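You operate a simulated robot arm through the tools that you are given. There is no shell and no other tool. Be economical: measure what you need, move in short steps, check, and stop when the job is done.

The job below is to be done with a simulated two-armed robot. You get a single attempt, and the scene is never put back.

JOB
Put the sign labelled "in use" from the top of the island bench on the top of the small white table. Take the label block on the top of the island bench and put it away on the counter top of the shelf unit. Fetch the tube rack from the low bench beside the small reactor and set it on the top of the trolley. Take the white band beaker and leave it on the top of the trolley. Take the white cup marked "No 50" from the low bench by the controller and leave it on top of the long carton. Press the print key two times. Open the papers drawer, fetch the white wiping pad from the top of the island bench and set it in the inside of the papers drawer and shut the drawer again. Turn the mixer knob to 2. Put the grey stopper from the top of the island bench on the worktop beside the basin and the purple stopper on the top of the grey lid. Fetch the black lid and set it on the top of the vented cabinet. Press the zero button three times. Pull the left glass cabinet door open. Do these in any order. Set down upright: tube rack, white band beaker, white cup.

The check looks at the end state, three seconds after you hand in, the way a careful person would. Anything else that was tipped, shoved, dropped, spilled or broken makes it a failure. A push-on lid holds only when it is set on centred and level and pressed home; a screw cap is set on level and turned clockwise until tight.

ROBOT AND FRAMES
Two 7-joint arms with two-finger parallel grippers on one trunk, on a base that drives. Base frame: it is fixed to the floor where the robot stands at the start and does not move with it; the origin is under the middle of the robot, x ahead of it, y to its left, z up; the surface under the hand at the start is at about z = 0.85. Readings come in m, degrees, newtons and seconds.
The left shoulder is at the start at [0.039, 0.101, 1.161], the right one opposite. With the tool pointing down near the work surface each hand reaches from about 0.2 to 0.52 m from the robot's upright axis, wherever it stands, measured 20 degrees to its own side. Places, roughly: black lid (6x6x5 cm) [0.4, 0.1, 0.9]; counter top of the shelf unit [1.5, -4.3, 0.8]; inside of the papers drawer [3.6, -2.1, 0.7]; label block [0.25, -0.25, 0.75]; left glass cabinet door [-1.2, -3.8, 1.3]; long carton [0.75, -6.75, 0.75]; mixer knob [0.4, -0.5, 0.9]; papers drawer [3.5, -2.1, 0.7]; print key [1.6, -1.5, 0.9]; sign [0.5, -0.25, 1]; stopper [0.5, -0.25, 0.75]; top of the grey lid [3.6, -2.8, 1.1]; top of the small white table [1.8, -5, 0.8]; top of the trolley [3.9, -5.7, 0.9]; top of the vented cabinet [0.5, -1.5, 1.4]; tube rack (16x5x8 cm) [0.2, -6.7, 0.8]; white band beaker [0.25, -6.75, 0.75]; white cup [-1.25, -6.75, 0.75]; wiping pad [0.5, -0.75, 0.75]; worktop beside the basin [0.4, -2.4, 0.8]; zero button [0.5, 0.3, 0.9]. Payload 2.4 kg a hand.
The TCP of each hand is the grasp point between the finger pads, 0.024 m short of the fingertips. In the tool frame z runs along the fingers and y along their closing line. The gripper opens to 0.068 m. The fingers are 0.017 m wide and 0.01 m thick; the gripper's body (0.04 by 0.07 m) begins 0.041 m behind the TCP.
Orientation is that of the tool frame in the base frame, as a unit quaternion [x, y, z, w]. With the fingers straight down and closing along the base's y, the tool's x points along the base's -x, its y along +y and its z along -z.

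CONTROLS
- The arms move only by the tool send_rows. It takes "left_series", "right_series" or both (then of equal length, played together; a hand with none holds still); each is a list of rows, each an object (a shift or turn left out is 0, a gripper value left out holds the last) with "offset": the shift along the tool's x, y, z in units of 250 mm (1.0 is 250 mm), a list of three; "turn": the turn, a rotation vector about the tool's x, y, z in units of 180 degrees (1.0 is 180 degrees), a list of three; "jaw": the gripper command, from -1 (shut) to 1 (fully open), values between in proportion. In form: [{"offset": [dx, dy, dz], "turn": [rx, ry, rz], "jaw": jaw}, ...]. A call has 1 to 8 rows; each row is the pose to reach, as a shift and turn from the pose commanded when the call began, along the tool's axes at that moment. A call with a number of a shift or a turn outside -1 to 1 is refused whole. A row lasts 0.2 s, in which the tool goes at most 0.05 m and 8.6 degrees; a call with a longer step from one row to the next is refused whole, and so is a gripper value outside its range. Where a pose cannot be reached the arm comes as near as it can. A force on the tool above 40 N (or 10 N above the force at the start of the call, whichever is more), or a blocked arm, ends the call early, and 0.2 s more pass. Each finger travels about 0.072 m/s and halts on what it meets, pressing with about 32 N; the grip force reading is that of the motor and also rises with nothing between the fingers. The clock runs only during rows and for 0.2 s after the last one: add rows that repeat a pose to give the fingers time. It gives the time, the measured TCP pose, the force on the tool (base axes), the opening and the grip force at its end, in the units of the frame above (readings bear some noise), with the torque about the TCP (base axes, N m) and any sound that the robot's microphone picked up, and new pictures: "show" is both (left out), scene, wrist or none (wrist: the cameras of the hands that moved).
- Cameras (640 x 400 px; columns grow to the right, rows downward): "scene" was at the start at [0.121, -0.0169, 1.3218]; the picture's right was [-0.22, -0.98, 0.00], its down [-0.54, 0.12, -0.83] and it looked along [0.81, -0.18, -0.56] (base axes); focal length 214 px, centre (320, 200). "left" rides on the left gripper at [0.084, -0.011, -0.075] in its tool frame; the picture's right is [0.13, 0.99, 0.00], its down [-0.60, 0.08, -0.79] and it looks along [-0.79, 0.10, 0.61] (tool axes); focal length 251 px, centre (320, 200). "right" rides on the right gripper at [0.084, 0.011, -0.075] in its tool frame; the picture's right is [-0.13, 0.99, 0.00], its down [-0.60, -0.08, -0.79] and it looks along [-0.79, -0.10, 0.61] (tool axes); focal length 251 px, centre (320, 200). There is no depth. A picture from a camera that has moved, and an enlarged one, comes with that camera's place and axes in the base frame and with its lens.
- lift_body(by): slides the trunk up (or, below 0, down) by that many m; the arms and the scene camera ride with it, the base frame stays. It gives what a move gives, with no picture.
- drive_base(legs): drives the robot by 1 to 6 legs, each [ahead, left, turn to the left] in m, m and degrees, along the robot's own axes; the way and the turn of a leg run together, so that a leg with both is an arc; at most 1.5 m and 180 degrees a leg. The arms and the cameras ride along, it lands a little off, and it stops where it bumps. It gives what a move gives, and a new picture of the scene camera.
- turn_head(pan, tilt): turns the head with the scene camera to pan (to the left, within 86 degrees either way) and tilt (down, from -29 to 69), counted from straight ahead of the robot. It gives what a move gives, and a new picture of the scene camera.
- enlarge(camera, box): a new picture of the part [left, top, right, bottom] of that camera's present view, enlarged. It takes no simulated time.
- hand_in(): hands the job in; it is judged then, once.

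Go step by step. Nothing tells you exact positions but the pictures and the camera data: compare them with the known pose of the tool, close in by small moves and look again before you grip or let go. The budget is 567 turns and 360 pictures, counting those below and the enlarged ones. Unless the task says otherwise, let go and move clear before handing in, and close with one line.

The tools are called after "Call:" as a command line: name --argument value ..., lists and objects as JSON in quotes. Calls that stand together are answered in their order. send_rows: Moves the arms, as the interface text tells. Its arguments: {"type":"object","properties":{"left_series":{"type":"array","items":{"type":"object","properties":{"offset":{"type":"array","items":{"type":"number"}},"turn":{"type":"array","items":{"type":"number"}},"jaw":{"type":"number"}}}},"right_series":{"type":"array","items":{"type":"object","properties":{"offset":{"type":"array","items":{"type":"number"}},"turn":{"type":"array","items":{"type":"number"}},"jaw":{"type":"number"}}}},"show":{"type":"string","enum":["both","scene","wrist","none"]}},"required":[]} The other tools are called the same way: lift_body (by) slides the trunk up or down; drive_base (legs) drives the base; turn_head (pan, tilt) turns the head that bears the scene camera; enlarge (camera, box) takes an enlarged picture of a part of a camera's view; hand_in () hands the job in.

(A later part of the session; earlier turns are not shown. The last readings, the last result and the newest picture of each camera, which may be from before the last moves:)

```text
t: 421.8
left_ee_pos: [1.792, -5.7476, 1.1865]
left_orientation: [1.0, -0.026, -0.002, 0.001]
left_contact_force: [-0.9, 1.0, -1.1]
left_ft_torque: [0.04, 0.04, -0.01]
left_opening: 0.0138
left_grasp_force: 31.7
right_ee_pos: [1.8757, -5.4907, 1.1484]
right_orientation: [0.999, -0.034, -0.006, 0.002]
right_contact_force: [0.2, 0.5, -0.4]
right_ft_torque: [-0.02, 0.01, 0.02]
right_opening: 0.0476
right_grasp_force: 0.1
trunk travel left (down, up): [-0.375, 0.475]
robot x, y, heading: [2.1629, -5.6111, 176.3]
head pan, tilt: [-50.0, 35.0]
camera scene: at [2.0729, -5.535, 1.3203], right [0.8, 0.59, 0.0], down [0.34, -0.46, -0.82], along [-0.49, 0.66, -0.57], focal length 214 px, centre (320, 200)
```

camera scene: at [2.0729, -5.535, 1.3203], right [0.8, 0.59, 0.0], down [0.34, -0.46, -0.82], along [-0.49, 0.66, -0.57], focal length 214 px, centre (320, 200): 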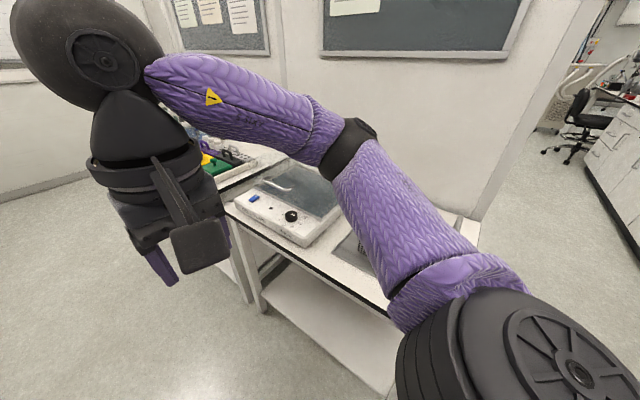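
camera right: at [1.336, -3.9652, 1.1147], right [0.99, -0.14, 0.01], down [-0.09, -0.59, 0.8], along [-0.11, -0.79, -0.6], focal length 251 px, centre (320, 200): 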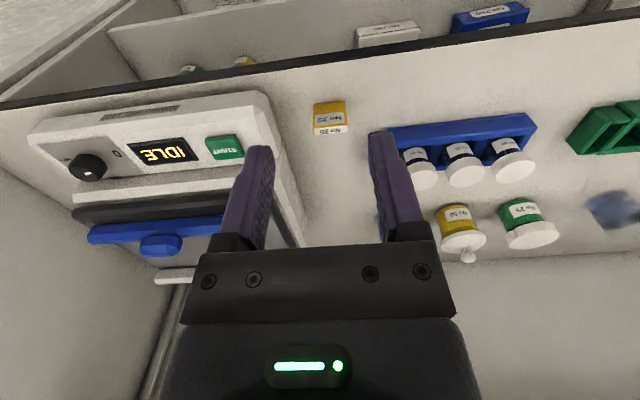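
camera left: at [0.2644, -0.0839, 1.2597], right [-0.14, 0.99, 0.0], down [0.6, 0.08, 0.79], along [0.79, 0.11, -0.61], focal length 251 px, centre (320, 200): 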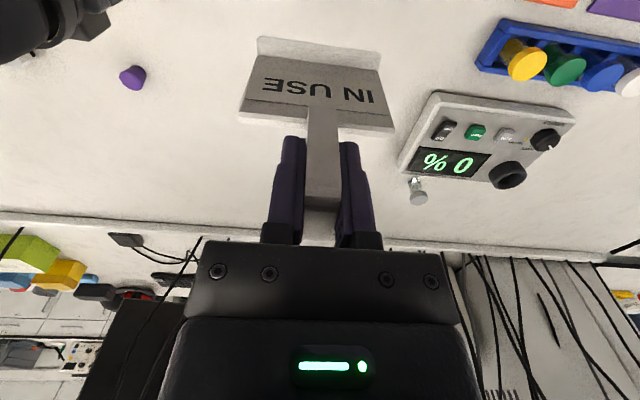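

Call:
drive_base --legs '[[0.3, 0.25, 0], [0, 0, -86.5]]'

Call:
turn_head --pan 0 --tilt 40

```text
t: 428.0
left_ee_pos: [1.7042, -5.4772, 1.1842]
left_orientation: [-0.697, 0.717, 0.002, 0.0]
left_contact_force: [-0.5, 0.9, 0.4]
left_ft_torque: [-0.01, -0.02, 0.02]
left_opening: 0.0134
left_grasp_force: 31.8
right_ee_pos: [1.9613, -5.5571, 1.149]
right_orientation: [-0.691, 0.723, 0.005, 0.003]
right_contact_force: [-0.7, -0.9, -0.4]
right_ft_torque: [0.01, -0.01, -0.02]
right_opening: 0.0477
right_grasp_force: 0.2
trunk travel left (down, up): [-0.375, 0.475]
robot x, y, heading: [1.8516, -5.8435, 87.7]
head pan, tilt: [-50.0, 35.0]
camera scene: at [1.9194, -5.7518, 1.3202], right [0.61, -0.79, 0.0], down [-0.45, -0.35, -0.82], along [0.65, 0.5, -0.57], focal length 214 px, centre (320, 200)
```

scene: 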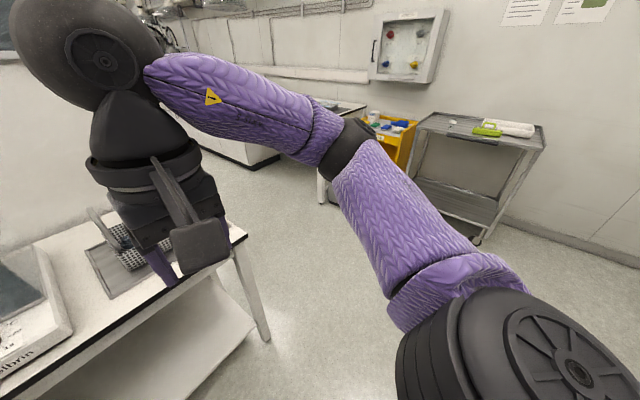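

```text
t: 429.1
left_ee_pos: [1.7036, -5.4778, 1.1861]
left_orientation: [-0.697, 0.717, 0.002, 0.0]
left_contact_force: [0.0, -0.1, -0.4]
left_ft_torque: [-0.04, 0.02, 0.01]
left_opening: 0.0136
left_grasp_force: 31.7
right_ee_pos: [1.9617, -5.5563, 1.1495]
right_orientation: [-0.691, 0.723, 0.005, 0.002]
right_contact_force: [-0.3, 0.5, 0.0]
right_ft_torque: [-0.01, -0.03, -0.01]
right_opening: 0.0477
right_grasp_force: 0.1
trunk travel left (down, up): [-0.375, 0.475]
robot x, y, heading: [1.8497, -5.842, 87.7]
head pan, tilt: [0.0, 40.0]
camera scene: at [1.8532, -5.7207, 1.3127], right [1.0, -0.04, 0.0], down [-0.03, -0.64, -0.77], along [0.03, 0.77, -0.64], focal length 214 px, centre (320, 200)
```

scene: 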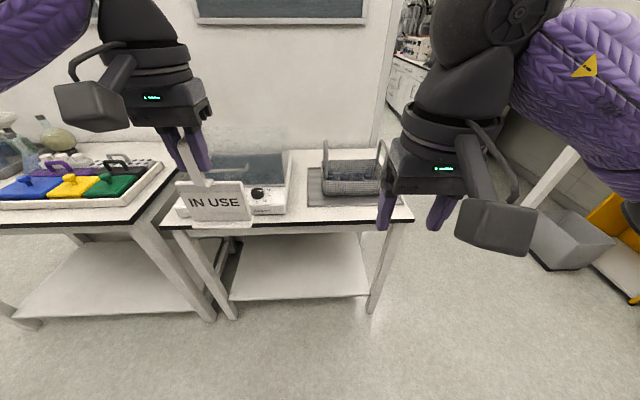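

The table has a hotplate left and a basket on a mat right; a free strip lies in front of the mat (y≈−5.25…−5.19). Position for it and look closer.

Call:
drive_base --legs '[[0.1, -0.14, 2.3]]'

Call:
turn_head --pan 0 --tilt 50

Call:
enlarge --camera "left" --box '[0, 0, 640, 400]'

```text
t: 430.6
left_ee_pos: [1.8306, -5.3861, 1.1865]
left_orientation: [0.712, -0.702, -0.002, 0.001]
left_contact_force: [-0.9, 0.4, -0.7]
left_ft_torque: [-0.02, -0.03, -0.04]
left_opening: 0.0135
left_grasp_force: 32.2
right_ee_pos: [2.0905, -5.4539, 1.1499]
right_orientation: [-0.706, 0.708, 0.005, 0.002]
right_contact_force: [0.3, -0.3, 0.5]
right_ft_torque: [-0.04, 0.02, 0.01]
right_opening: 0.0475
right_grasp_force: 0.1
trunk travel left (down, up): [-0.375, 0.475]
robot x, y, heading: [1.9905, -5.7462, 90.1]
head pan, tilt: [0.0, 40.0]
camera scene: at [1.991, -5.6223, 1.3126], right [1.0, 0.0, 0.0], down [0.0, -0.64, -0.77], along [0.0, 0.77, -0.64], focal length 214 px, centre (320, 200)
```

scene: 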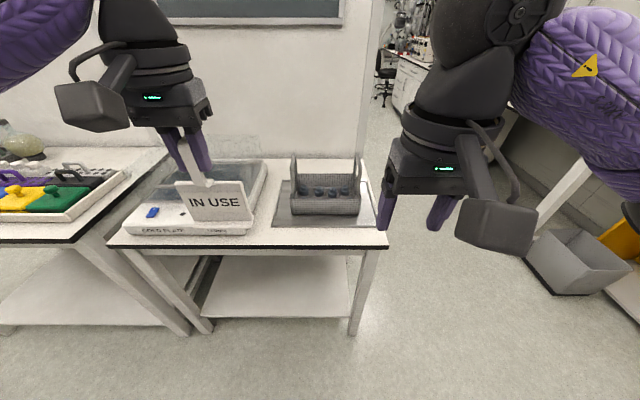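

```text
t: 431.3
left_ee_pos: [1.8303, -5.3867, 1.1853]
left_orientation: [0.713, -0.701, 0.0, 0.0]
left_contact_force: [-0.5, -0.9, -0.6]
left_ft_torque: [0.0, 0.01, -0.01]
left_opening: 0.0134
left_grasp_force: 32.2
right_ee_pos: [2.0919, -5.4532, 1.1494]
right_orientation: [-0.707, 0.707, 0.005, 0.001]
right_contact_force: [0.0, 0.3, -0.6]
right_ft_torque: [0.0, -0.03, -0.01]
right_opening: 0.0475
right_grasp_force: 0.0
trunk travel left (down, up): [-0.375, 0.475]
robot x, y, heading: [1.9941, -5.7431, 90.5]
head pan, tilt: [0.0, 50.0]
camera scene: at [1.9905, -5.6307, 1.2985], right [1.0, 0.0, 0.0], down [0.0, -0.77, -0.64], along [0.0, 0.64, -0.77], focal length 214 px, centre (320, 200)
```

scene: 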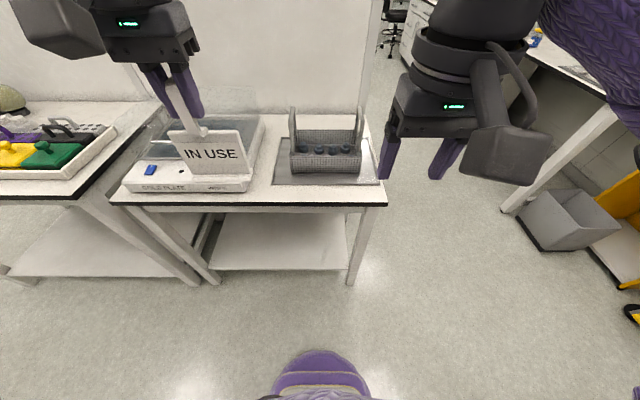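

```text
1.00 times, centred on (320, 200) of left (not enlarged: the box is as wide or as high as the picture)
camera zoom: at [1.8428, -5.4698, 1.2596], right [-0.99, -0.15, 0.0], down [-0.09, 0.6, 0.79], along [-0.12, 0.79, -0.61], focal length 251 px, centre (320, 200)
```

zoom: 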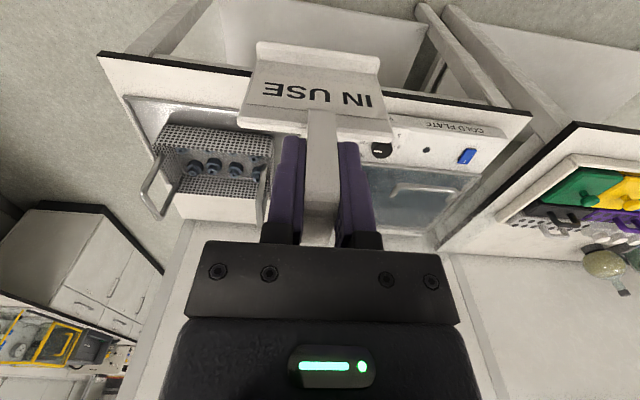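

Call:
drive_base --legs '[[0.07, -0.1, -0.4]]'

```text
t: 432.6
left_ee_pos: [1.9331, -5.3149, 1.1854]
left_orientation: [0.711, -0.703, -0.001, 0.001]
left_contact_force: [-0.2, 0.0, -0.7]
left_ft_torque: [-0.01, 0.0, 0.0]
left_opening: 0.0136
left_grasp_force: 31.7
right_ee_pos: [2.1933, -5.383, 1.1494]
right_orientation: [-0.705, 0.709, 0.006, 0.002]
right_contact_force: [-1.0, 0.2, -0.7]
right_ft_torque: [-0.01, 0.01, 0.0]
right_opening: 0.0477
right_grasp_force: 0.1
trunk travel left (down, up): [-0.375, 0.475]
robot x, y, heading: [2.0925, -5.6748, 89.8]
head pan, tilt: [0.0, 50.0]
camera scene: at [2.0916, -5.56, 1.2984], right [1.0, 0.0, 0.0], down [0.0, -0.77, -0.64], along [0.0, 0.64, -0.77], focal length 214 px, centre (320, 200)
```

scene: 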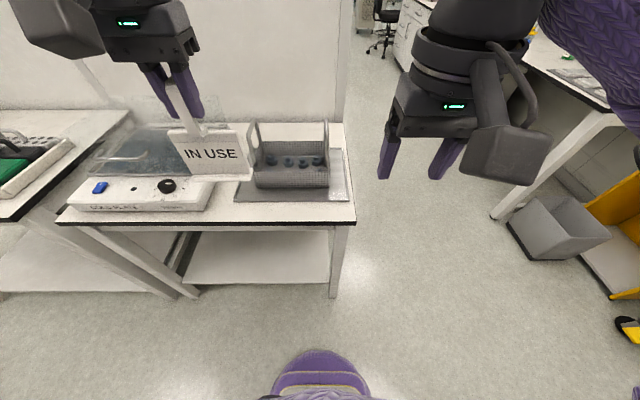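

Call:
send_rows --left_series '[{"offset": [-0.09, -0.02, 0.02]}, {"offset": [-0.18, -0.04, 0.08]}, {"offset": [-0.27, -0.06, 0.17]}, {"offset": [-0.34, -0.08, 0.27]}, {"offset": [-0.372, -0.08, 0.37]}, {"offset": [-0.372, -0.08, 0.47]}, {"offset": [-0.372, -0.08, 0.57]}, {"offset": [-0.372, -0.08, 0.64]}]' --show "both"

```text
t: 434.4
left_ee_pos: [1.9523, -5.2213, 1.0264]
left_orientation: [0.711, -0.704, -0.002, 0.001]
left_contact_force: [-0.1, 0.5, -0.1]
left_ft_torque: [-0.02, 0.01, 0.03]
left_opening: 0.0137
left_grasp_force: 31.9
right_ee_pos: [2.1934, -5.3836, 1.148]
right_orientation: [-0.704, 0.71, 0.005, 0.003]
right_contact_force: [-0.2, -0.2, -0.6]
right_ft_torque: [0.02, 0.01, 0.03]
right_opening: 0.0477
right_grasp_force: 0.0
trunk travel left (down, up): [-0.375, 0.475]
robot x, y, heading: [2.0939, -5.6788, 90.0]
head pan, tilt: [0.0, 50.0]
camera scene: at [2.091, -5.5603, 1.2985], right [1.0, 0.0, 0.0], down [0.0, -0.77, -0.64], along [0.0, 0.64, -0.77], focal length 214 px, centre (320, 200)
camera left: at [1.9643, -5.3038, 1.1006], right [-0.99, -0.14, 0.0], down [-0.08, 0.6, 0.79], along [-0.11, 0.79, -0.61], focal length 251 px, centre (320, 200)
```

scene: 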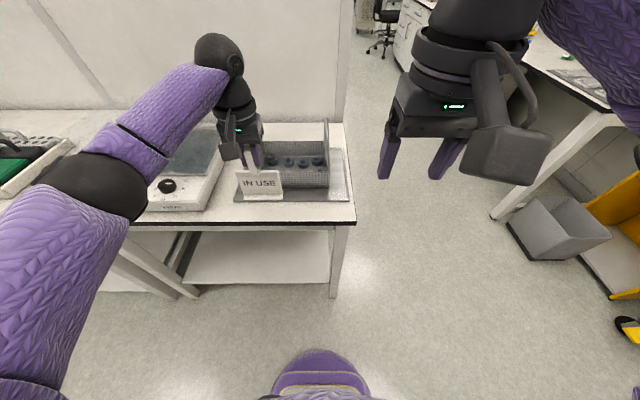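
left: 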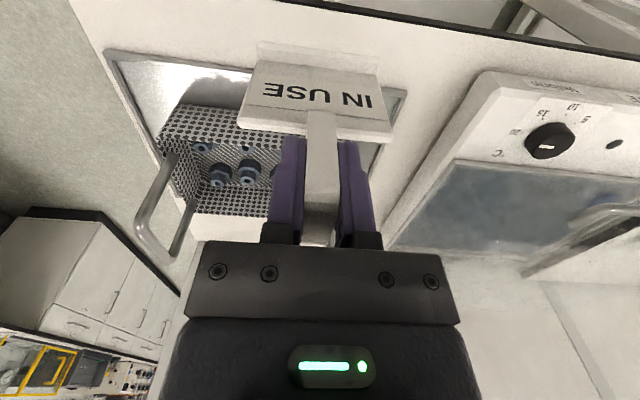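

Call:
send_rows --left_series '[{"offset": [-0.01, 0, 0.05]}, {"offset": [-0.01, 0, 0.1]}, {"offset": [-0.01, 0, 0.125]}, {"offset": [-0.01, 0, 0.14]}, {"offset": [-0.01, 0, 0.155]}, {"offset": [-0.01, 0, 0.17]}, {"offset": [-0.01, 0, 0.185]}]' --show "wrist"

```text
t: 436.0
left_ee_pos: [1.9503, -5.2187, 0.98]
left_orientation: [0.71, -0.704, -0.002, -0.001]
left_contact_force: [0.7, 0.2, -0.6]
left_ft_torque: [0.0, -0.01, 0.03]
left_opening: 0.0139
left_grasp_force: 32.0
right_ee_pos: [2.1927, -5.3837, 1.1502]
right_orientation: [-0.704, 0.71, 0.005, 0.002]
right_contact_force: [-0.3, 0.6, 0.2]
right_ft_torque: [0.01, 0.01, -0.01]
right_opening: 0.0476
right_grasp_force: 0.0
trunk travel left (down, up): [-0.375, 0.475]
robot x, y, heading: [2.0927, -5.6789, 89.8]
head pan, tilt: [0.0, 50.0]
camera left: at [1.963, -5.3026, 1.0533], right [-0.99, -0.14, 0.0], down [-0.08, 0.6, 0.8], along [-0.11, 0.79, -0.61], focal length 251 px, centre (320, 200)
```

left: 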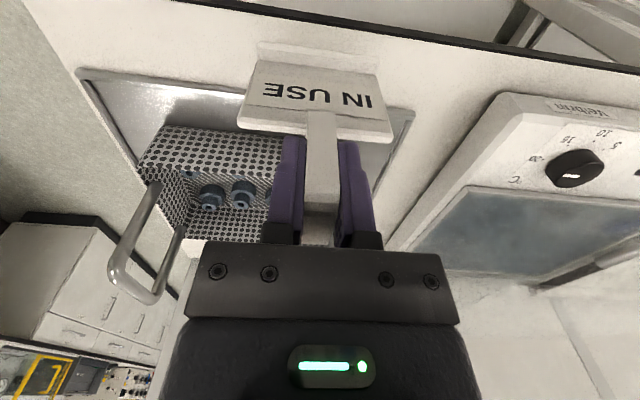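

Call:
send_rows --left_series '[{"offset": [-0.012, 0, 0.015]}, {"offset": [-0.012, 0, 0.03]}, {"offset": [-0.012, 0, 0.045]}, {"offset": [-0.012, 0, 0.06]}, {"offset": [-0.012, 0, 0.075]}, {"offset": [-0.012, 0, 0.09]}, {"offset": [-0.012, 0, 0.105]}, {"offset": [-0.012, 0, 0.12]}]' --show "wrist"

```text
t: 437.8
left_ee_pos: [1.9515, -5.2149, 0.9504]
left_orientation: [0.71, -0.704, -0.002, -0.001]
left_contact_force: [-0.5, 0.7, -0.8]
left_ft_torque: [-0.04, -0.02, -0.02]
left_opening: 0.0135
left_grasp_force: 32.1
right_ee_pos: [2.1929, -5.3835, 1.15]
right_orientation: [-0.705, 0.709, 0.006, 0.003]
right_contact_force: [0.3, 0.8, -0.5]
right_ft_torque: [0.0, 0.0, -0.02]
right_opening: 0.0474
right_grasp_force: 0.3
trunk travel left (down, up): [-0.375, 0.475]
robot x, y, heading: [2.0892, -5.6737, 89.9]
head pan, tilt: [0.0, 50.0]
camera left: at [1.9628, -5.299, 1.0244], right [-0.99, -0.14, 0.0], down [-0.08, 0.6, 0.8], along [-0.11, 0.79, -0.61], focal length 251 px, centre (320, 200)
```

left: 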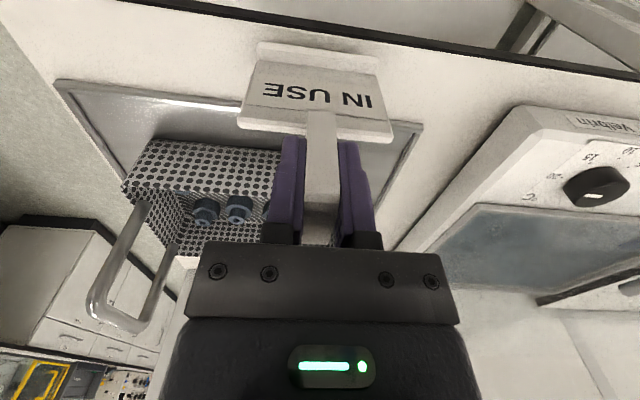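

No contact yet: the table is at z≈0.80, so the strip is y −5.22…−5.147. Shift 2.2 cm forward and continue down.

Call:
send_rows --left_series '[{"offset": [-0.05, 0, 0.0]}, {"offset": [-0.088, 0, 0.0]}, {"offset": [-0.088, 0, 0.015]}, {"offset": [-0.088, 0, 0.03]}, {"offset": [-0.088, 0, 0.045]}, {"offset": [-0.088, 0, 0.06]}, {"offset": [-0.088, 0, 0.075]}, {"offset": [-0.088, 0, 0.09]}]' --show "wrist"

```text
t: 439.6
left_ee_pos: [1.9505, -5.1935, 0.9327]
left_orientation: [0.711, -0.703, -0.005, -0.003]
left_contact_force: [-2.8, -6.0, 20.5]
left_ft_torque: [-0.7, 0.05, -0.04]
left_opening: 0.0136
left_grasp_force: 32.2
right_ee_pos: [2.1939, -5.3859, 1.1491]
right_orientation: [-0.705, 0.71, 0.006, 0.002]
right_contact_force: [-1.0, -0.4, -0.3]
right_ft_torque: [0.01, -0.02, 0.0]
right_opening: 0.0476
right_grasp_force: 0.0
trunk travel left (down, up): [-0.375, 0.475]
robot x, y, heading: [2.0919, -5.676, 90.0]
head pan, tilt: [0.0, 50.0]
stopped in row 8 (left hand): the force on the tool passed its limit at 44 N (the readings are from after the stop); the commanded pose is now the measured one
camera left: at [1.9622, -5.278, 1.0066], right [-0.99, -0.14, 0.0], down [-0.08, 0.59, 0.8], along [-0.11, 0.79, -0.6], focal length 251 px, centre (320, 200)
```

left: 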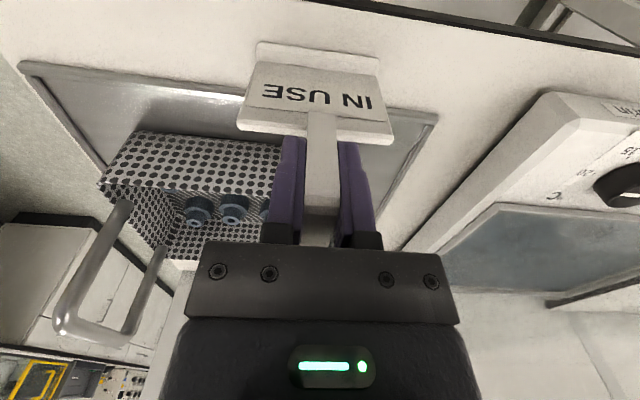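

Sign touches down. Release gently and check.

Call:
send_rows --left_series '[{"offset": [0, 0, -0.006]}, {"offset": [0, 0, -0.006], "jaw": -0.3}, {"offset": [0, 0, -0.006], "jaw": 0.0}, {"offset": [0, 0, -0.006], "jaw": 0.1}, {"offset": [0, 0, -0.1], "jaw": 0.1}, {"offset": [0, 0, -0.25], "jaw": 0.1}, {"offset": [0, 0, -0.4], "jaw": 0.1}]' --show "both"

```text
t: 441.1
left_ee_pos: [1.9508, -5.1932, 1.0313]
left_orientation: [0.711, -0.704, -0.004, -0.001]
left_contact_force: [0.0, -0.4, 0.3]
left_ft_torque: [0.01, 0.02, 0.0]
left_opening: 0.0373
left_grasp_force: 0.1
right_ee_pos: [2.1923, -5.3837, 1.1489]
right_orientation: [-0.704, 0.71, 0.005, 0.003]
right_contact_force: [-1.1, 0.7, 0.1]
right_ft_torque: [0.02, 0.03, 0.0]
right_opening: 0.0475
right_grasp_force: 0.0
trunk travel left (down, up): [-0.375, 0.475]
robot x, y, heading: [2.0939, -5.6766, 89.8]
head pan, tilt: [0.0, 50.0]
camera scene: at [2.091, -5.5605, 1.2985], right [1.0, 0.0, 0.0], down [0.0, -0.77, -0.64], along [0.0, 0.64, -0.77], focal length 214 px, centre (320, 200)
camera left: at [1.9633, -5.2775, 1.1048], right [-0.99, -0.14, 0.0], down [-0.08, 0.6, 0.8], along [-0.11, 0.79, -0.6], focal length 251 px, centre (320, 200)
```

scene: 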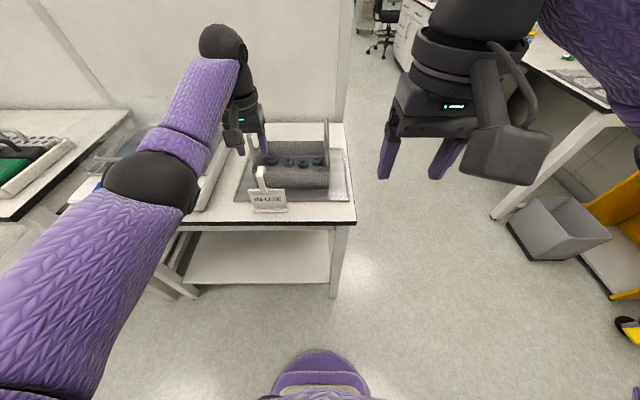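
left: 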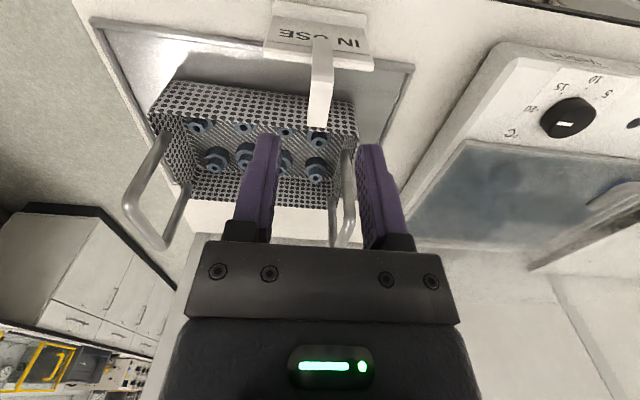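

Call:
enlarge --camera "scene" --box '[200, 140, 360, 240]'

```text
4.00 times, centred on (280, 190) of scene
camera zoom: at [2.091, -5.5605, 1.2985], right [1.0, 0.0, 0.0], down [0.0, -0.77, -0.64], along [0.0, 0.64, -0.77], focal length 858 px, centre (480, 240)
```

zoom: 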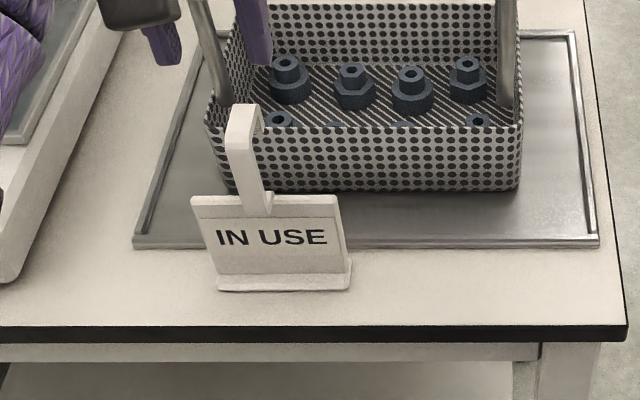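

The sign stands on the table. Retract and drive to the papers drawer area in the east aisle (hands free) to open the drawer first.

Call:
send_rows --left_series '[{"offset": [0.0, 0, -0.15]}, {"offset": [0.1, 0.02, -0.3]}, {"offset": [0.25, 0.04, -0.45]}, {"offset": [0.4, 0.06, -0.55]}, {"offset": [0.55, 0.08, -0.62]}]' --show "none"

Call:
drive_base --legs '[[-0.2, 0, 0], [0, -0.75, 0], [1.4, 0, 0], [1.4, 0, 0], [0.8, 0, 0]]'

Call:
turn_head --pan -50 --tilt 25

```text
refused: row 3 steps farther than a row can; nothing moved
```

```text
t: 463.6
left_ee_pos: [2.8411, -1.7476, 1.031]
left_orientation: [-0.686, 0.728, 0.005, 0.001]
left_contact_force: [0.8, -0.1, 0.5]
left_ft_torque: [0.0, 0.0, 0.01]
left_opening: 0.0374
left_grasp_force: 0.0
right_ee_pos: [3.0705, -1.9542, 1.1499]
right_orientation: [-0.68, 0.733, 0.006, 0.003]
right_contact_force: [-0.5, -0.1, -0.1]
right_ft_torque: [-0.01, 0.01, -0.01]
right_opening: 0.0476
right_grasp_force: 0.1
trunk travel left (down, up): [-0.375, 0.475]
robot x, y, heading: [2.9505, -2.2366, 85.9]
head pan, tilt: [0.0, 50.0]
camera scene: at [2.9553, -2.1237, 1.2985], right [1.0, -0.07, 0.0], down [-0.05, -0.76, -0.64], along [0.04, 0.64, -0.77], focal length 214 px, centre (320, 200)
```

scene: 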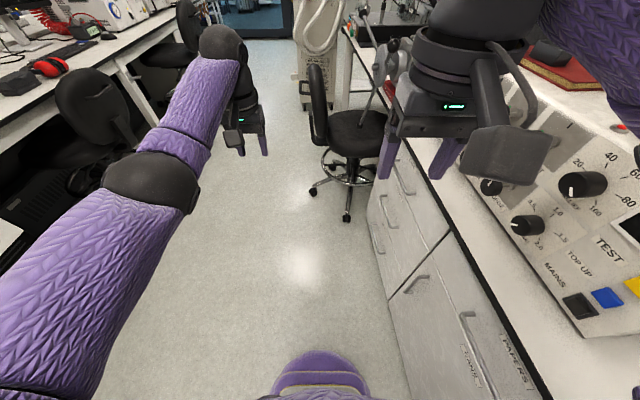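

```text
t: 464.7
left_ee_pos: [2.8416, -1.7477, 1.0317]
left_orientation: [-0.687, 0.727, 0.003, 0.002]
left_contact_force: [0.2, 0.6, -0.9]
left_ft_torque: [0.02, 0.01, 0.0]
left_opening: 0.0377
left_grasp_force: 0.2
right_ee_pos: [3.0691, -1.9541, 1.15]
right_orientation: [-0.68, 0.733, 0.005, 0.004]
right_contact_force: [0.3, -0.1, 0.4]
right_ft_torque: [-0.03, -0.01, -0.01]
right_opening: 0.0477
right_grasp_force: 0.0
trunk travel left (down, up): [-0.375, 0.475]
robot x, y, heading: [2.9487, -2.2389, 86.1]
head pan, tilt: [-50.0, 25.0]
camera scene: at [3.0244, -2.1465, 1.336], right [0.59, -0.81, 0.0], down [-0.34, -0.25, -0.91], along [0.73, 0.53, -0.42], focal length 214 px, centre (320, 200)
```

scene: 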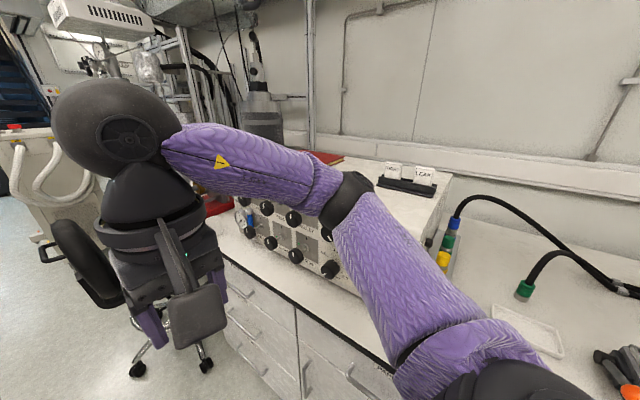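

The "PAPERS" drawer is in the east bench front. Move away a bit and turn to face it.

Call:
drive_base --legs '[[0, 0.25, 0], [0, 0, -86]]'

Call:
turn_head --pan 0 --tilt 45

```text
t: 470.3
left_ee_pos: [3.1846, -2.1039, 1.0305]
left_orientation: [0.017, 1.0, 0.001, 0.004]
left_contact_force: [0.2, 0.3, -0.2]
left_ft_torque: [0.0, -0.03, -0.03]
left_opening: 0.0375
left_grasp_force: 0.0
right_ee_pos: [2.9845, -2.3351, 1.1499]
right_orientation: [0.026, 1.0, 0.003, 0.006]
right_contact_force: [0.7, -0.6, -0.2]
right_ft_torque: [-0.02, 0.0, -0.03]
right_opening: 0.0478
right_grasp_force: 0.1
trunk travel left (down, up): [-0.375, 0.475]
robot x, y, heading: [2.7005, -2.2222, -2.8]
head pan, tilt: [-50.0, 25.0]
camera scene: at [2.7883, -2.2933, 1.336], right [-0.8, -0.61, 0.0], down [-0.26, 0.34, -0.91], along [0.55, -0.72, -0.42], focal length 214 px, centre (320, 200)
```

scene: 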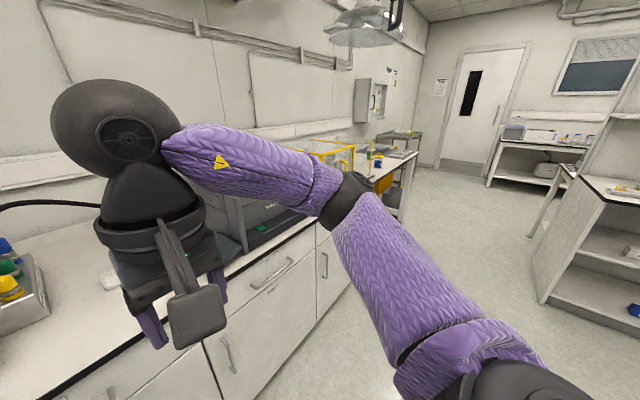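

```text
t: 471.5
left_ee_pos: [3.1867, -2.1023, 1.0318]
left_orientation: [0.018, 1.0, 0.001, 0.005]
left_contact_force: [0.2, 0.2, 0.3]
left_ft_torque: [0.05, 0.0, 0.01]
left_opening: 0.0374
left_grasp_force: 0.0
right_ee_pos: [2.9845, -2.3358, 1.1494]
right_orientation: [0.026, 1.0, 0.001, 0.006]
right_contact_force: [-0.1, 0.4, 1.2]
right_ft_torque: [0.02, 0.01, 0.01]
right_opening: 0.0476
right_grasp_force: 0.1
trunk travel left (down, up): [-0.375, 0.475]
robot x, y, heading: [2.6966, -2.2239, -2.7]
head pan, tilt: [0.0, 45.0]
camera scene: at [2.8136, -2.2239, 1.3054], right [-0.05, -1.0, 0.0], down [-0.71, 0.03, -0.71], along [0.71, -0.03, -0.71], focal length 214 px, centre (320, 200)
```

scene: 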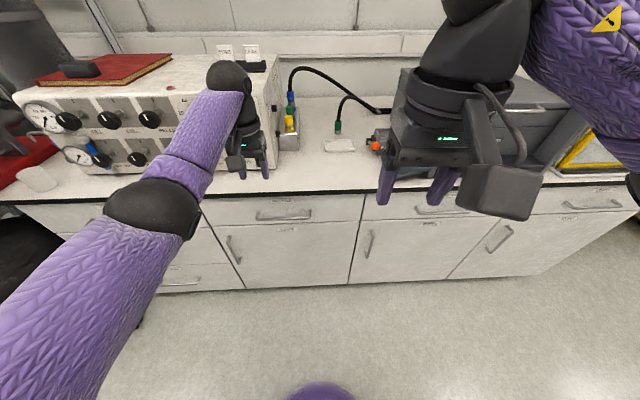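

Call:
enlarge --camera "scene" --box '[190, 180, 390, 300]'

```text
3.20 times, centred on (290, 240) of scene
camera zoom: at [2.8136, -2.2239, 1.3054], right [-0.05, -1.0, 0.0], down [-0.71, 0.03, -0.71], along [0.71, -0.03, -0.71], focal length 686 px, centre (416, 72)
```

zoom: 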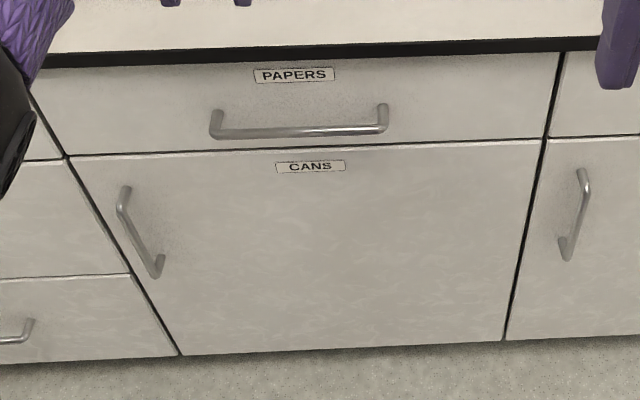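

PAPERS drawer handle: bar centre ≈(3.285,−2.122,0.752). I'll use the right hand pointing forward with a vertical jaw. First tidy the left hand and start pitching the right.

Call:
send_rows --left_series '[{"offset": [0.08, 0.0, -0.1]}, {"offset": [0.16, 0.0, -0.2]}, {"offset": [0.26, 0.0, -0.3]}, {"offset": [0.36, 0.0, -0.4]}, {"offset": [0.46, 0.0, -0.5]}, {"offset": [0.54, 0, -0.6]}, {"offset": [0.62, 0, -0.7]}, {"offset": [0.7, 0, -0.8]}]' --right_series '[{"offset": [-0.03, 0, 0.0], "turn": [0, -0.047, 0]}, {"offset": [-0.06, 0, 0.0], "turn": [0, -0.094, 0]}, {"offset": [-0.1, 0, 0.0], "turn": [0, -0.141, 0]}, {"offset": [-0.14, 0, 0.02], "turn": [0, -0.188, 0]}, {"offset": [-0.18, 0, 0.04], "turn": [0, -0.235, 0]}, {"offset": [-0.22, 0, 0.06], "turn": [0, -0.282, 0]}, {"offset": [-0.26, 0, 0.08], "turn": [0, -0.329, 0]}, {"offset": [-0.3, 0, 0.1], "turn": [0, -0.376, 0]}]' --show "none"

Call:
drive_base --legs '[[0, 0.22, 2.7]]'

Call:
lift_body --by -0.25

```text
t: 473.3
left_ee_pos: [3.0076, -2.0995, 1.2274]
left_orientation: [0.017, 1.0, 0.001, 0.003]
left_contact_force: [0.8, 0.3, 1.0]
left_ft_torque: [-0.01, 0.04, 0.0]
left_opening: 0.0374
left_grasp_force: 0.0
right_ee_pos: [3.0655, -2.338, 1.1244]
right_orientation: [0.023, 0.828, -0.014, 0.561]
right_contact_force: [0.3, 0.6, -0.1]
right_ft_torque: [0.01, 0.01, 0.01]
right_opening: 0.0475
right_grasp_force: 0.0
right hand out of reach, approached as far as the arm can: row 8
trunk travel left (down, up): [-0.375, 0.475]
robot x, y, heading: [2.6963, -2.2235, -2.6]
head pan, tilt: [0.0, 45.0]
```

```text
t: 475.0
left_ee_pos: [3.0065, -1.8641, 1.2277]
left_orientation: [-0.01, 1.0, 0.002, 0.004]
left_contact_force: [-0.1, 0.4, -0.2]
left_ft_torque: [-0.02, 0.03, 0.03]
left_opening: 0.0373
left_grasp_force: 0.0
right_ee_pos: [3.0766, -2.1002, 1.1259]
right_orientation: [0.0, 0.828, 0.003, 0.561]
right_contact_force: [0.8, 0.7, -0.7]
right_ft_torque: [0.01, 0.01, 0.0]
right_opening: 0.0478
right_grasp_force: 0.1
trunk travel left (down, up): [-0.375, 0.475]
robot x, y, heading: [2.6986, -2.0029, 0.3]
head pan, tilt: [0.0, 45.0]
camera scene: at [2.818, -1.999, 1.3054], right [0.01, -1.0, 0.0], down [-0.71, 0.0, -0.71], along [0.71, 0.0, -0.71], focal length 214 px, centre (320, 200)
```

scene: 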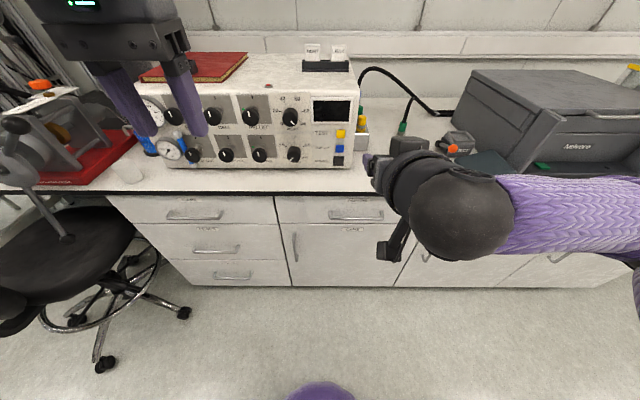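

```text
t: 477.6
left_ee_pos: [3.0052, -1.8643, 0.9784]
left_orientation: [-0.009, 1.0, 0.0, 0.005]
left_contact_force: [1.2, -0.7, -0.5]
left_ft_torque: [0.03, -0.01, 0.01]
left_opening: 0.0374
left_grasp_force: 0.1
right_ee_pos: [3.1089, -2.1, 0.8158]
right_orientation: [0.0, 0.873, 0.001, 0.487]
right_contact_force: [-0.5, 0.5, 0.0]
right_ft_torque: [-0.02, 0.0, 0.0]
right_opening: 0.0475
right_grasp_force: 0.0
trunk travel left (down, up): [-0.125, 0.724]
robot x, y, heading: [2.7025, -2.0007, 0.5]
head pan, tilt: [0.0, 45.0]
```

Now roll the right hand 90° so its jaw closes vertically.

Call:
send_rows --right_series '[{"turn": [0, 0, 0.047]}, {"turn": [0, 0, 0.094]}, {"turn": [0, 0, 0.141]}, {"turn": [0, 0, 0.188]}, {"turn": [0, 0, 0.235]}, {"turn": [0, 0, 0.282]}, {"turn": [0, 0, 0.329]}, {"turn": [0, 0, 0.376]}]' --show "none"

Call:
send_rows --right_series '[{"turn": [0, 0, 0.04]}, {"turn": [0, 0, 0.08]}, {"turn": [0, 0, 0.124]}, {"turn": [0, 0, 0.124]}]' --show "both"

```text
t: 479.4
left_ee_pos: [3.0063, -1.8648, 0.9778]
left_orientation: [-0.009, 1.0, 0.001, 0.005]
left_contact_force: [-0.2, -0.1, 0.8]
left_ft_torque: [0.01, 0.0, -0.01]
left_opening: 0.0375
left_grasp_force: 0.0
right_ee_pos: [3.1078, -2.1004, 0.8164]
right_orientation: [0.489, 0.724, 0.272, 0.404]
right_contact_force: [0.3, 1.3, -0.1]
right_ft_torque: [0.01, 0.01, -0.01]
right_opening: 0.0476
right_grasp_force: 0.0
trunk travel left (down, up): [-0.125, 0.724]
robot x, y, heading: [2.6993, -2.001, 0.3]
head pan, tilt: [0.0, 45.0]
```

```text
t: 480.4
left_ee_pos: [3.0054, -1.863, 0.9775]
left_orientation: [-0.009, 1.0, 0.002, 0.005]
left_contact_force: [0.6, 0.2, 0.4]
left_ft_torque: [0.0, 0.0, -0.04]
left_opening: 0.0376
left_grasp_force: 0.0
right_ee_pos: [3.1077, -2.1007, 0.8145]
right_orientation: [0.619, 0.617, 0.345, 0.344]
right_contact_force: [-0.7, -0.6, 0.3]
right_ft_torque: [-0.03, -0.01, -0.01]
right_opening: 0.0477
right_grasp_force: 0.1
trunk travel left (down, up): [-0.125, 0.724]
robot x, y, heading: [2.7007, -2.0008, 0.8]
head pan, tilt: [0.0, 45.0]
camera scene: at [2.8772, -1.9992, 1.0511], right [0.01, -1.0, 0.0], down [-0.71, 0.0, -0.71], along [0.71, 0.0, -0.71], focal length 214 px, centre (320, 200)
camera right: at [3.0497, -2.0157, 0.8646], right [0.52, -0.13, 0.84], down [-0.72, -0.6, 0.35], along [0.46, -0.79, -0.41], focal length 251 px, centre (320, 200)
```

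scene: 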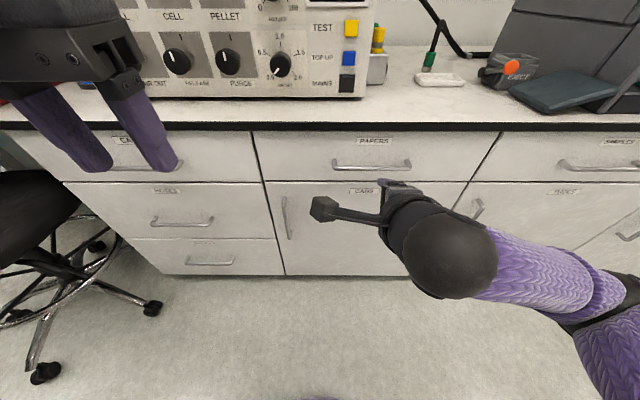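
right: 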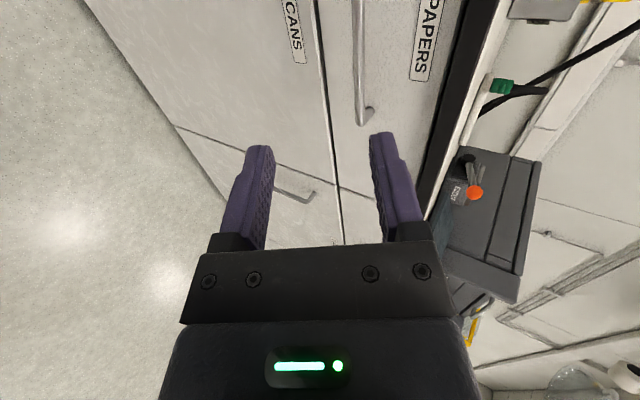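

Pitch the hand up 20° and move to a pre-grasp pose in front of the handle.

Call:
send_rows --right_series '[{"offset": [-0.03, 0.008, 0.14], "turn": [-0.037, 0, 0]}, {"offset": [-0.06, 0.016, 0.28], "turn": [-0.074, 0, 0]}, {"offset": [-0.084, 0.023, 0.419], "turn": [-0.111, 0, 0]}, {"offset": [-0.084, 0.023, 0.419], "turn": [-0.111, 0, 0]}]' --show "both"

```text
t: 481.4
left_ee_pos: [3.0064, -1.865, 0.9778]
left_orientation: [-0.009, 1.0, 0.001, 0.005]
left_contact_force: [-0.3, -0.5, 0.5]
left_ft_torque: [-0.01, -0.01, 0.01]
left_opening: 0.0376
left_grasp_force: 0.0
right_ee_pos: [3.1977, -2.0696, 0.801]
right_orientation: [0.55, 0.547, 0.444, 0.447]
right_contact_force: [-0.1, -1.0, 0.0]
right_ft_torque: [0.02, -0.01, 0.02]
right_opening: 0.0477
right_grasp_force: 0.0
right hand out of reach, approached as far as the arm can: row 1, 2, 3, 4
trunk travel left (down, up): [-0.125, 0.724]
robot x, y, heading: [2.7023, -2.0055, 0.2]
head pan, tilt: [0.0, 45.0]
camera scene: at [2.8772, -1.9991, 1.051], right [0.01, -1.0, 0.0], down [-0.71, 0.0, -0.71], along [0.71, 0.0, -0.71], focal length 214 px, centre (320, 200)
camera right: at [3.1265, -1.9843, 0.8276], right [0.2, -0.13, 0.97], down [-0.8, -0.6, 0.08], along [0.57, -0.79, -0.23], focal length 251 px, centre (320, 200)
```

scene: 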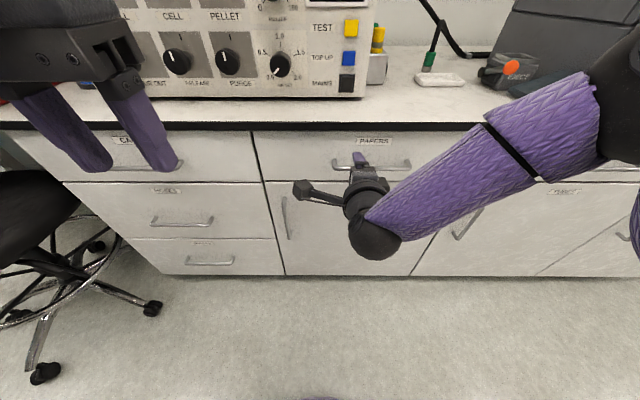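
right: 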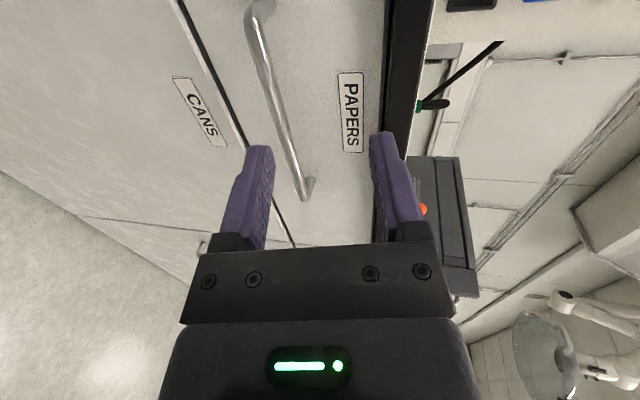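

Call:
lift_body --by -0.055

Call:
drive_base --legs '[[0.03, -0.05, 0]]'

Call:
enlarge --camera "right" --box '[0, 0, 640, 400]'

```text
t: 482.3
left_ee_pos: [3.0073, -1.8644, 0.924]
left_orientation: [-0.009, 1.0, 0.001, 0.005]
left_contact_force: [-0.6, -0.5, -0.1]
left_ft_torque: [0.02, 0.01, 0.0]
left_opening: 0.0375
left_grasp_force: 0.1
right_ee_pos: [3.1981, -2.0673, 0.7465]
right_orientation: [0.551, 0.547, 0.447, 0.445]
right_contact_force: [0.0, 0.4, 0.0]
right_ft_torque: [-0.01, -0.02, -0.01]
right_opening: 0.0475
right_grasp_force: 0.1
trunk travel left (down, up): [-0.07, 0.78]
robot x, y, heading: [2.7032, -2.005, 0.5]
head pan, tilt: [0.0, 45.0]
```

```text
t: 483.3
left_ee_pos: [3.0358, -1.9134, 0.9236]
left_orientation: [-0.01, 1.0, 0.001, 0.004]
left_contact_force: [0.2, -0.6, 0.0]
left_ft_torque: [0.01, 0.02, 0.01]
left_opening: 0.0371
left_grasp_force: 0.0
right_ee_pos: [3.2278, -2.1152, 0.7441]
right_orientation: [0.548, 0.549, 0.447, 0.446]
right_contact_force: [-0.4, 0.1, 0.5]
right_ft_torque: [0.02, 0.01, -0.01]
right_opening: 0.0477
right_grasp_force: 0.0
trunk travel left (down, up): [-0.07, 0.78]
robot x, y, heading: [2.7327, -2.055, 0.5]
head pan, tilt: [0.0, 45.0]
camera scene: at [2.9261, -2.0483, 0.9941], right [0.01, -1.0, 0.0], down [-0.71, 0.0, -0.71], along [0.71, 0.0, -0.71], focal length 214 px, centre (320, 200)
```

scene: 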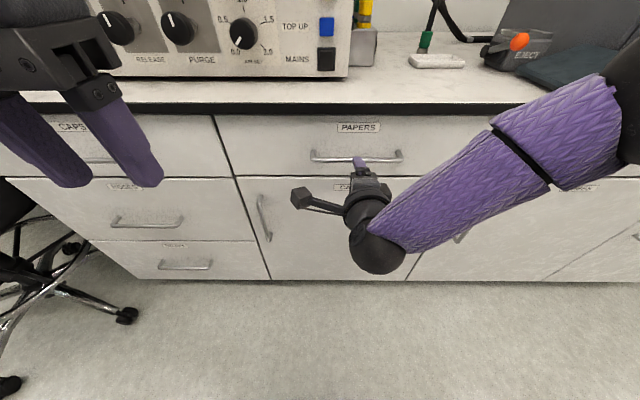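

```text
1.00 times, centred on (320, 200) of right (not enlarged: the box is as wide or as high as the picture)
camera zoom: at [3.1567, -2.0321, 0.7722], right [0.2, -0.13, 0.97], down [-0.79, -0.6, 0.08], along [0.58, -0.79, -0.23], focal length 251 px, centre (320, 200)
```

zoom: 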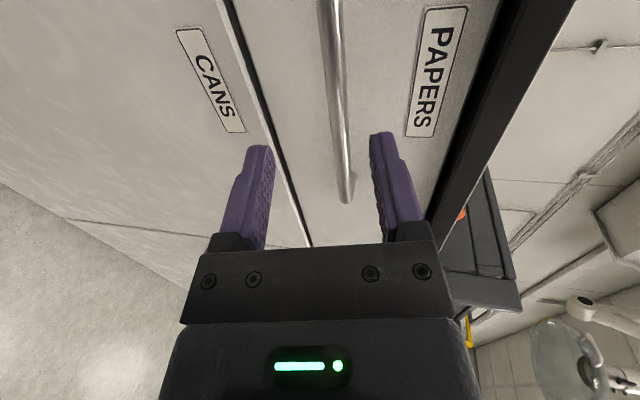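

Aligned with the bar (z≈0.744). Drive forward 6 cm to enclose it.

Call:
drive_base --legs '[[0.06, 0, 0]]'

Call:
enlarge --camera "right" --box '[0, 0, 640, 400]'

```text
t: 484.3
left_ee_pos: [3.0979, -1.9129, 0.9222]
left_orientation: [-0.008, 1.0, 0.001, 0.004]
left_contact_force: [-0.5, -0.1, 0.4]
left_ft_torque: [-0.04, -0.02, 0.02]
left_opening: 0.0371
left_grasp_force: 0.0
right_ee_pos: [3.2894, -2.1169, 0.7464]
right_orientation: [0.55, 0.547, 0.446, 0.447]
right_contact_force: [-0.5, -0.5, 0.2]
right_ft_torque: [0.01, 0.0, -0.02]
right_opening: 0.0476
right_grasp_force: 0.1
trunk travel left (down, up): [-0.07, 0.78]
robot x, y, heading: [2.7919, -2.0548, 0.4]
head pan, tilt: [0.0, 45.0]
camera scene: at [2.9867, -2.0484, 0.9941], right [0.0, -1.0, 0.0], down [-0.71, 0.0, -0.71], along [0.71, 0.0, -0.71], focal length 214 px, centre (320, 200)
```

scene: 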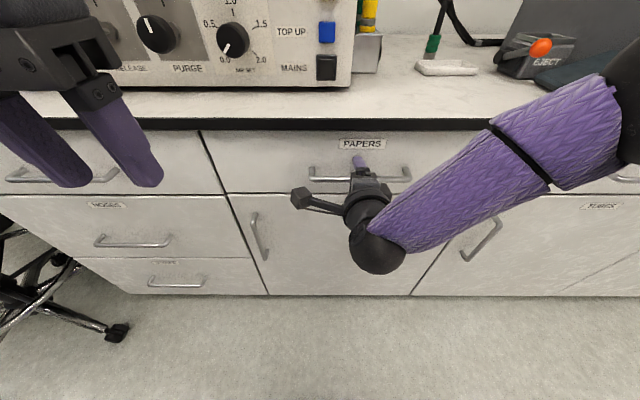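

```text
1.00 times, centred on (320, 200) of right (not enlarged: the box is as wide or as high as the picture)
camera zoom: at [3.2174, -2.0326, 0.7722], right [0.2, -0.13, 0.97], down [-0.79, -0.6, 0.08], along [0.57, -0.79, -0.23], focal length 251 px, centre (320, 200)
```

zoom: 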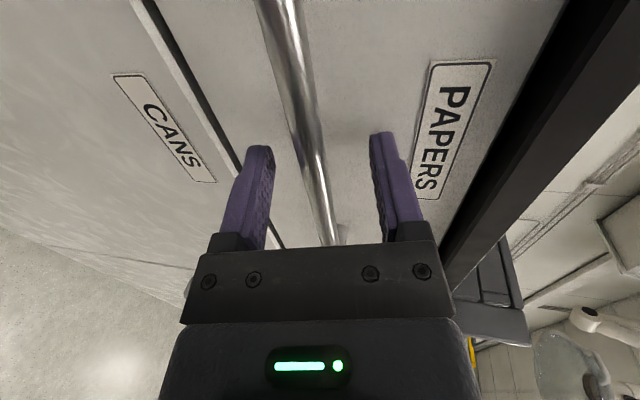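

The bar is between the fingers at TCP depth. Close the jaw.

Call:
send_rows --right_series '[{"jaw": -1}, {"jaw": -1}, {"jaw": -1}, {"jaw": -1}]' --show "wrist"

```text
t: 485.3
left_ee_pos: [3.0976, -1.9138, 0.9218]
left_orientation: [-0.009, 1.0, 0.001, 0.004]
left_contact_force: [0.1, 0.8, 0.6]
left_ft_torque: [0.0, -0.03, 0.02]
left_opening: 0.0375
left_grasp_force: 0.1
right_ee_pos: [3.2889, -2.1163, 0.7436]
right_orientation: [0.55, 0.548, 0.445, 0.445]
right_contact_force: [-9.1, 2.3, -18.6]
right_ft_torque: [-0.14, 0.06, 0.04]
right_opening: 0.0119
right_grasp_force: 31.6
trunk travel left (down, up): [-0.07, 0.78]
robot x, y, heading: [2.7892, -2.0509, 0.4]
head pan, tilt: [0.0, 45.0]
camera right: at [3.2172, -2.0325, 0.7709], right [0.21, -0.13, 0.97], down [-0.79, -0.6, 0.09], along [0.57, -0.79, -0.23], focal length 251 px, centre (320, 200)
```

right: 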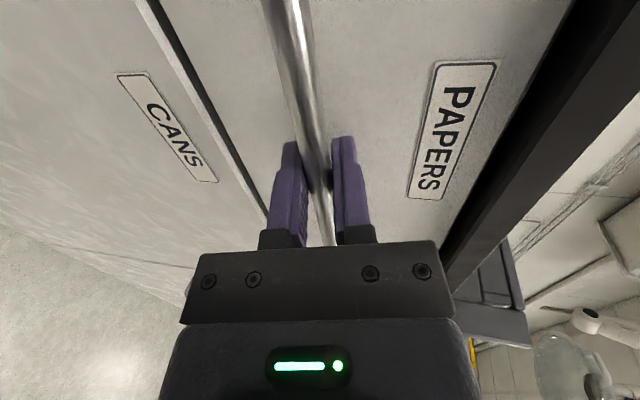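

Gripped the bar. Pull by backing the base in steps.

Call:
drive_base --legs '[[-0.1, 0, 0]]'

```text
t: 486.4
left_ee_pos: [2.9992, -1.9139, 0.9224]
left_orientation: [-0.01, 1.0, 0.001, 0.004]
left_contact_force: [0.0, -1.0, -0.4]
left_ft_torque: [0.01, 0.02, 0.0]
left_opening: 0.0373
left_grasp_force: 0.0
right_ee_pos: [3.191, -2.1161, 0.7449]
right_orientation: [0.55, 0.548, 0.446, 0.445]
right_contact_force: [-1.6, 8.1, -26.9]
right_ft_torque: [-0.13, 0.02, -0.02]
right_opening: 0.0118
right_grasp_force: 32.6
trunk travel left (down, up): [-0.07, 0.78]
robot x, y, heading: [2.6923, -2.056, 0.3]
head pan, tilt: [0.0, 45.0]
camera scene: at [2.8885, -2.0485, 0.9936], right [0.0, -1.0, 0.0], down [-0.71, 0.0, -0.71], along [0.71, 0.0, -0.71], focal length 214 px, centre (320, 200)
```

scene: 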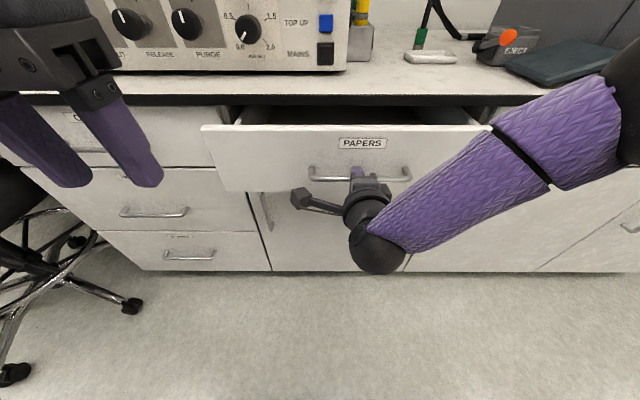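

The drawer opens. Pull another 14 cm.

Call:
drive_base --legs '[[-0.07, 0, 0], [-0.08, 0, 0]]'

```text
t: 488.1
left_ee_pos: [2.8469, -1.9142, 0.922]
left_orientation: [-0.009, 1.0, 0.001, 0.004]
left_contact_force: [-0.3, -0.4, 0.4]
left_ft_torque: [-0.02, -0.01, 0.01]
left_opening: 0.0374
left_grasp_force: 0.0
right_ee_pos: [3.0375, -2.1165, 0.7437]
right_orientation: [0.55, 0.55, 0.446, 0.444]
right_contact_force: [-1.7, 3.6, -17.1]
right_ft_torque: [-0.19, 0.0, -0.26]
right_opening: 0.0118
right_grasp_force: 31.5
trunk travel left (down, up): [-0.07, 0.78]
robot x, y, heading: [2.5441, -2.055, 0.5]
head pan, tilt: [0.0, 45.0]
camera scene: at [2.7359, -2.0492, 0.9937], right [0.01, -1.0, 0.0], down [-0.71, 0.0, -0.71], along [0.71, 0.0, -0.71], focal length 214 px, centre (320, 200)
```

scene: 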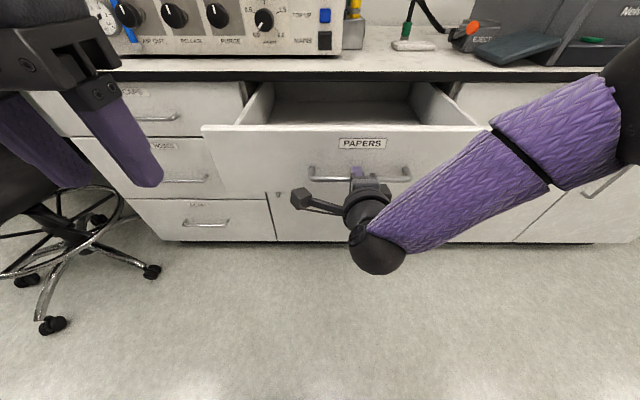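

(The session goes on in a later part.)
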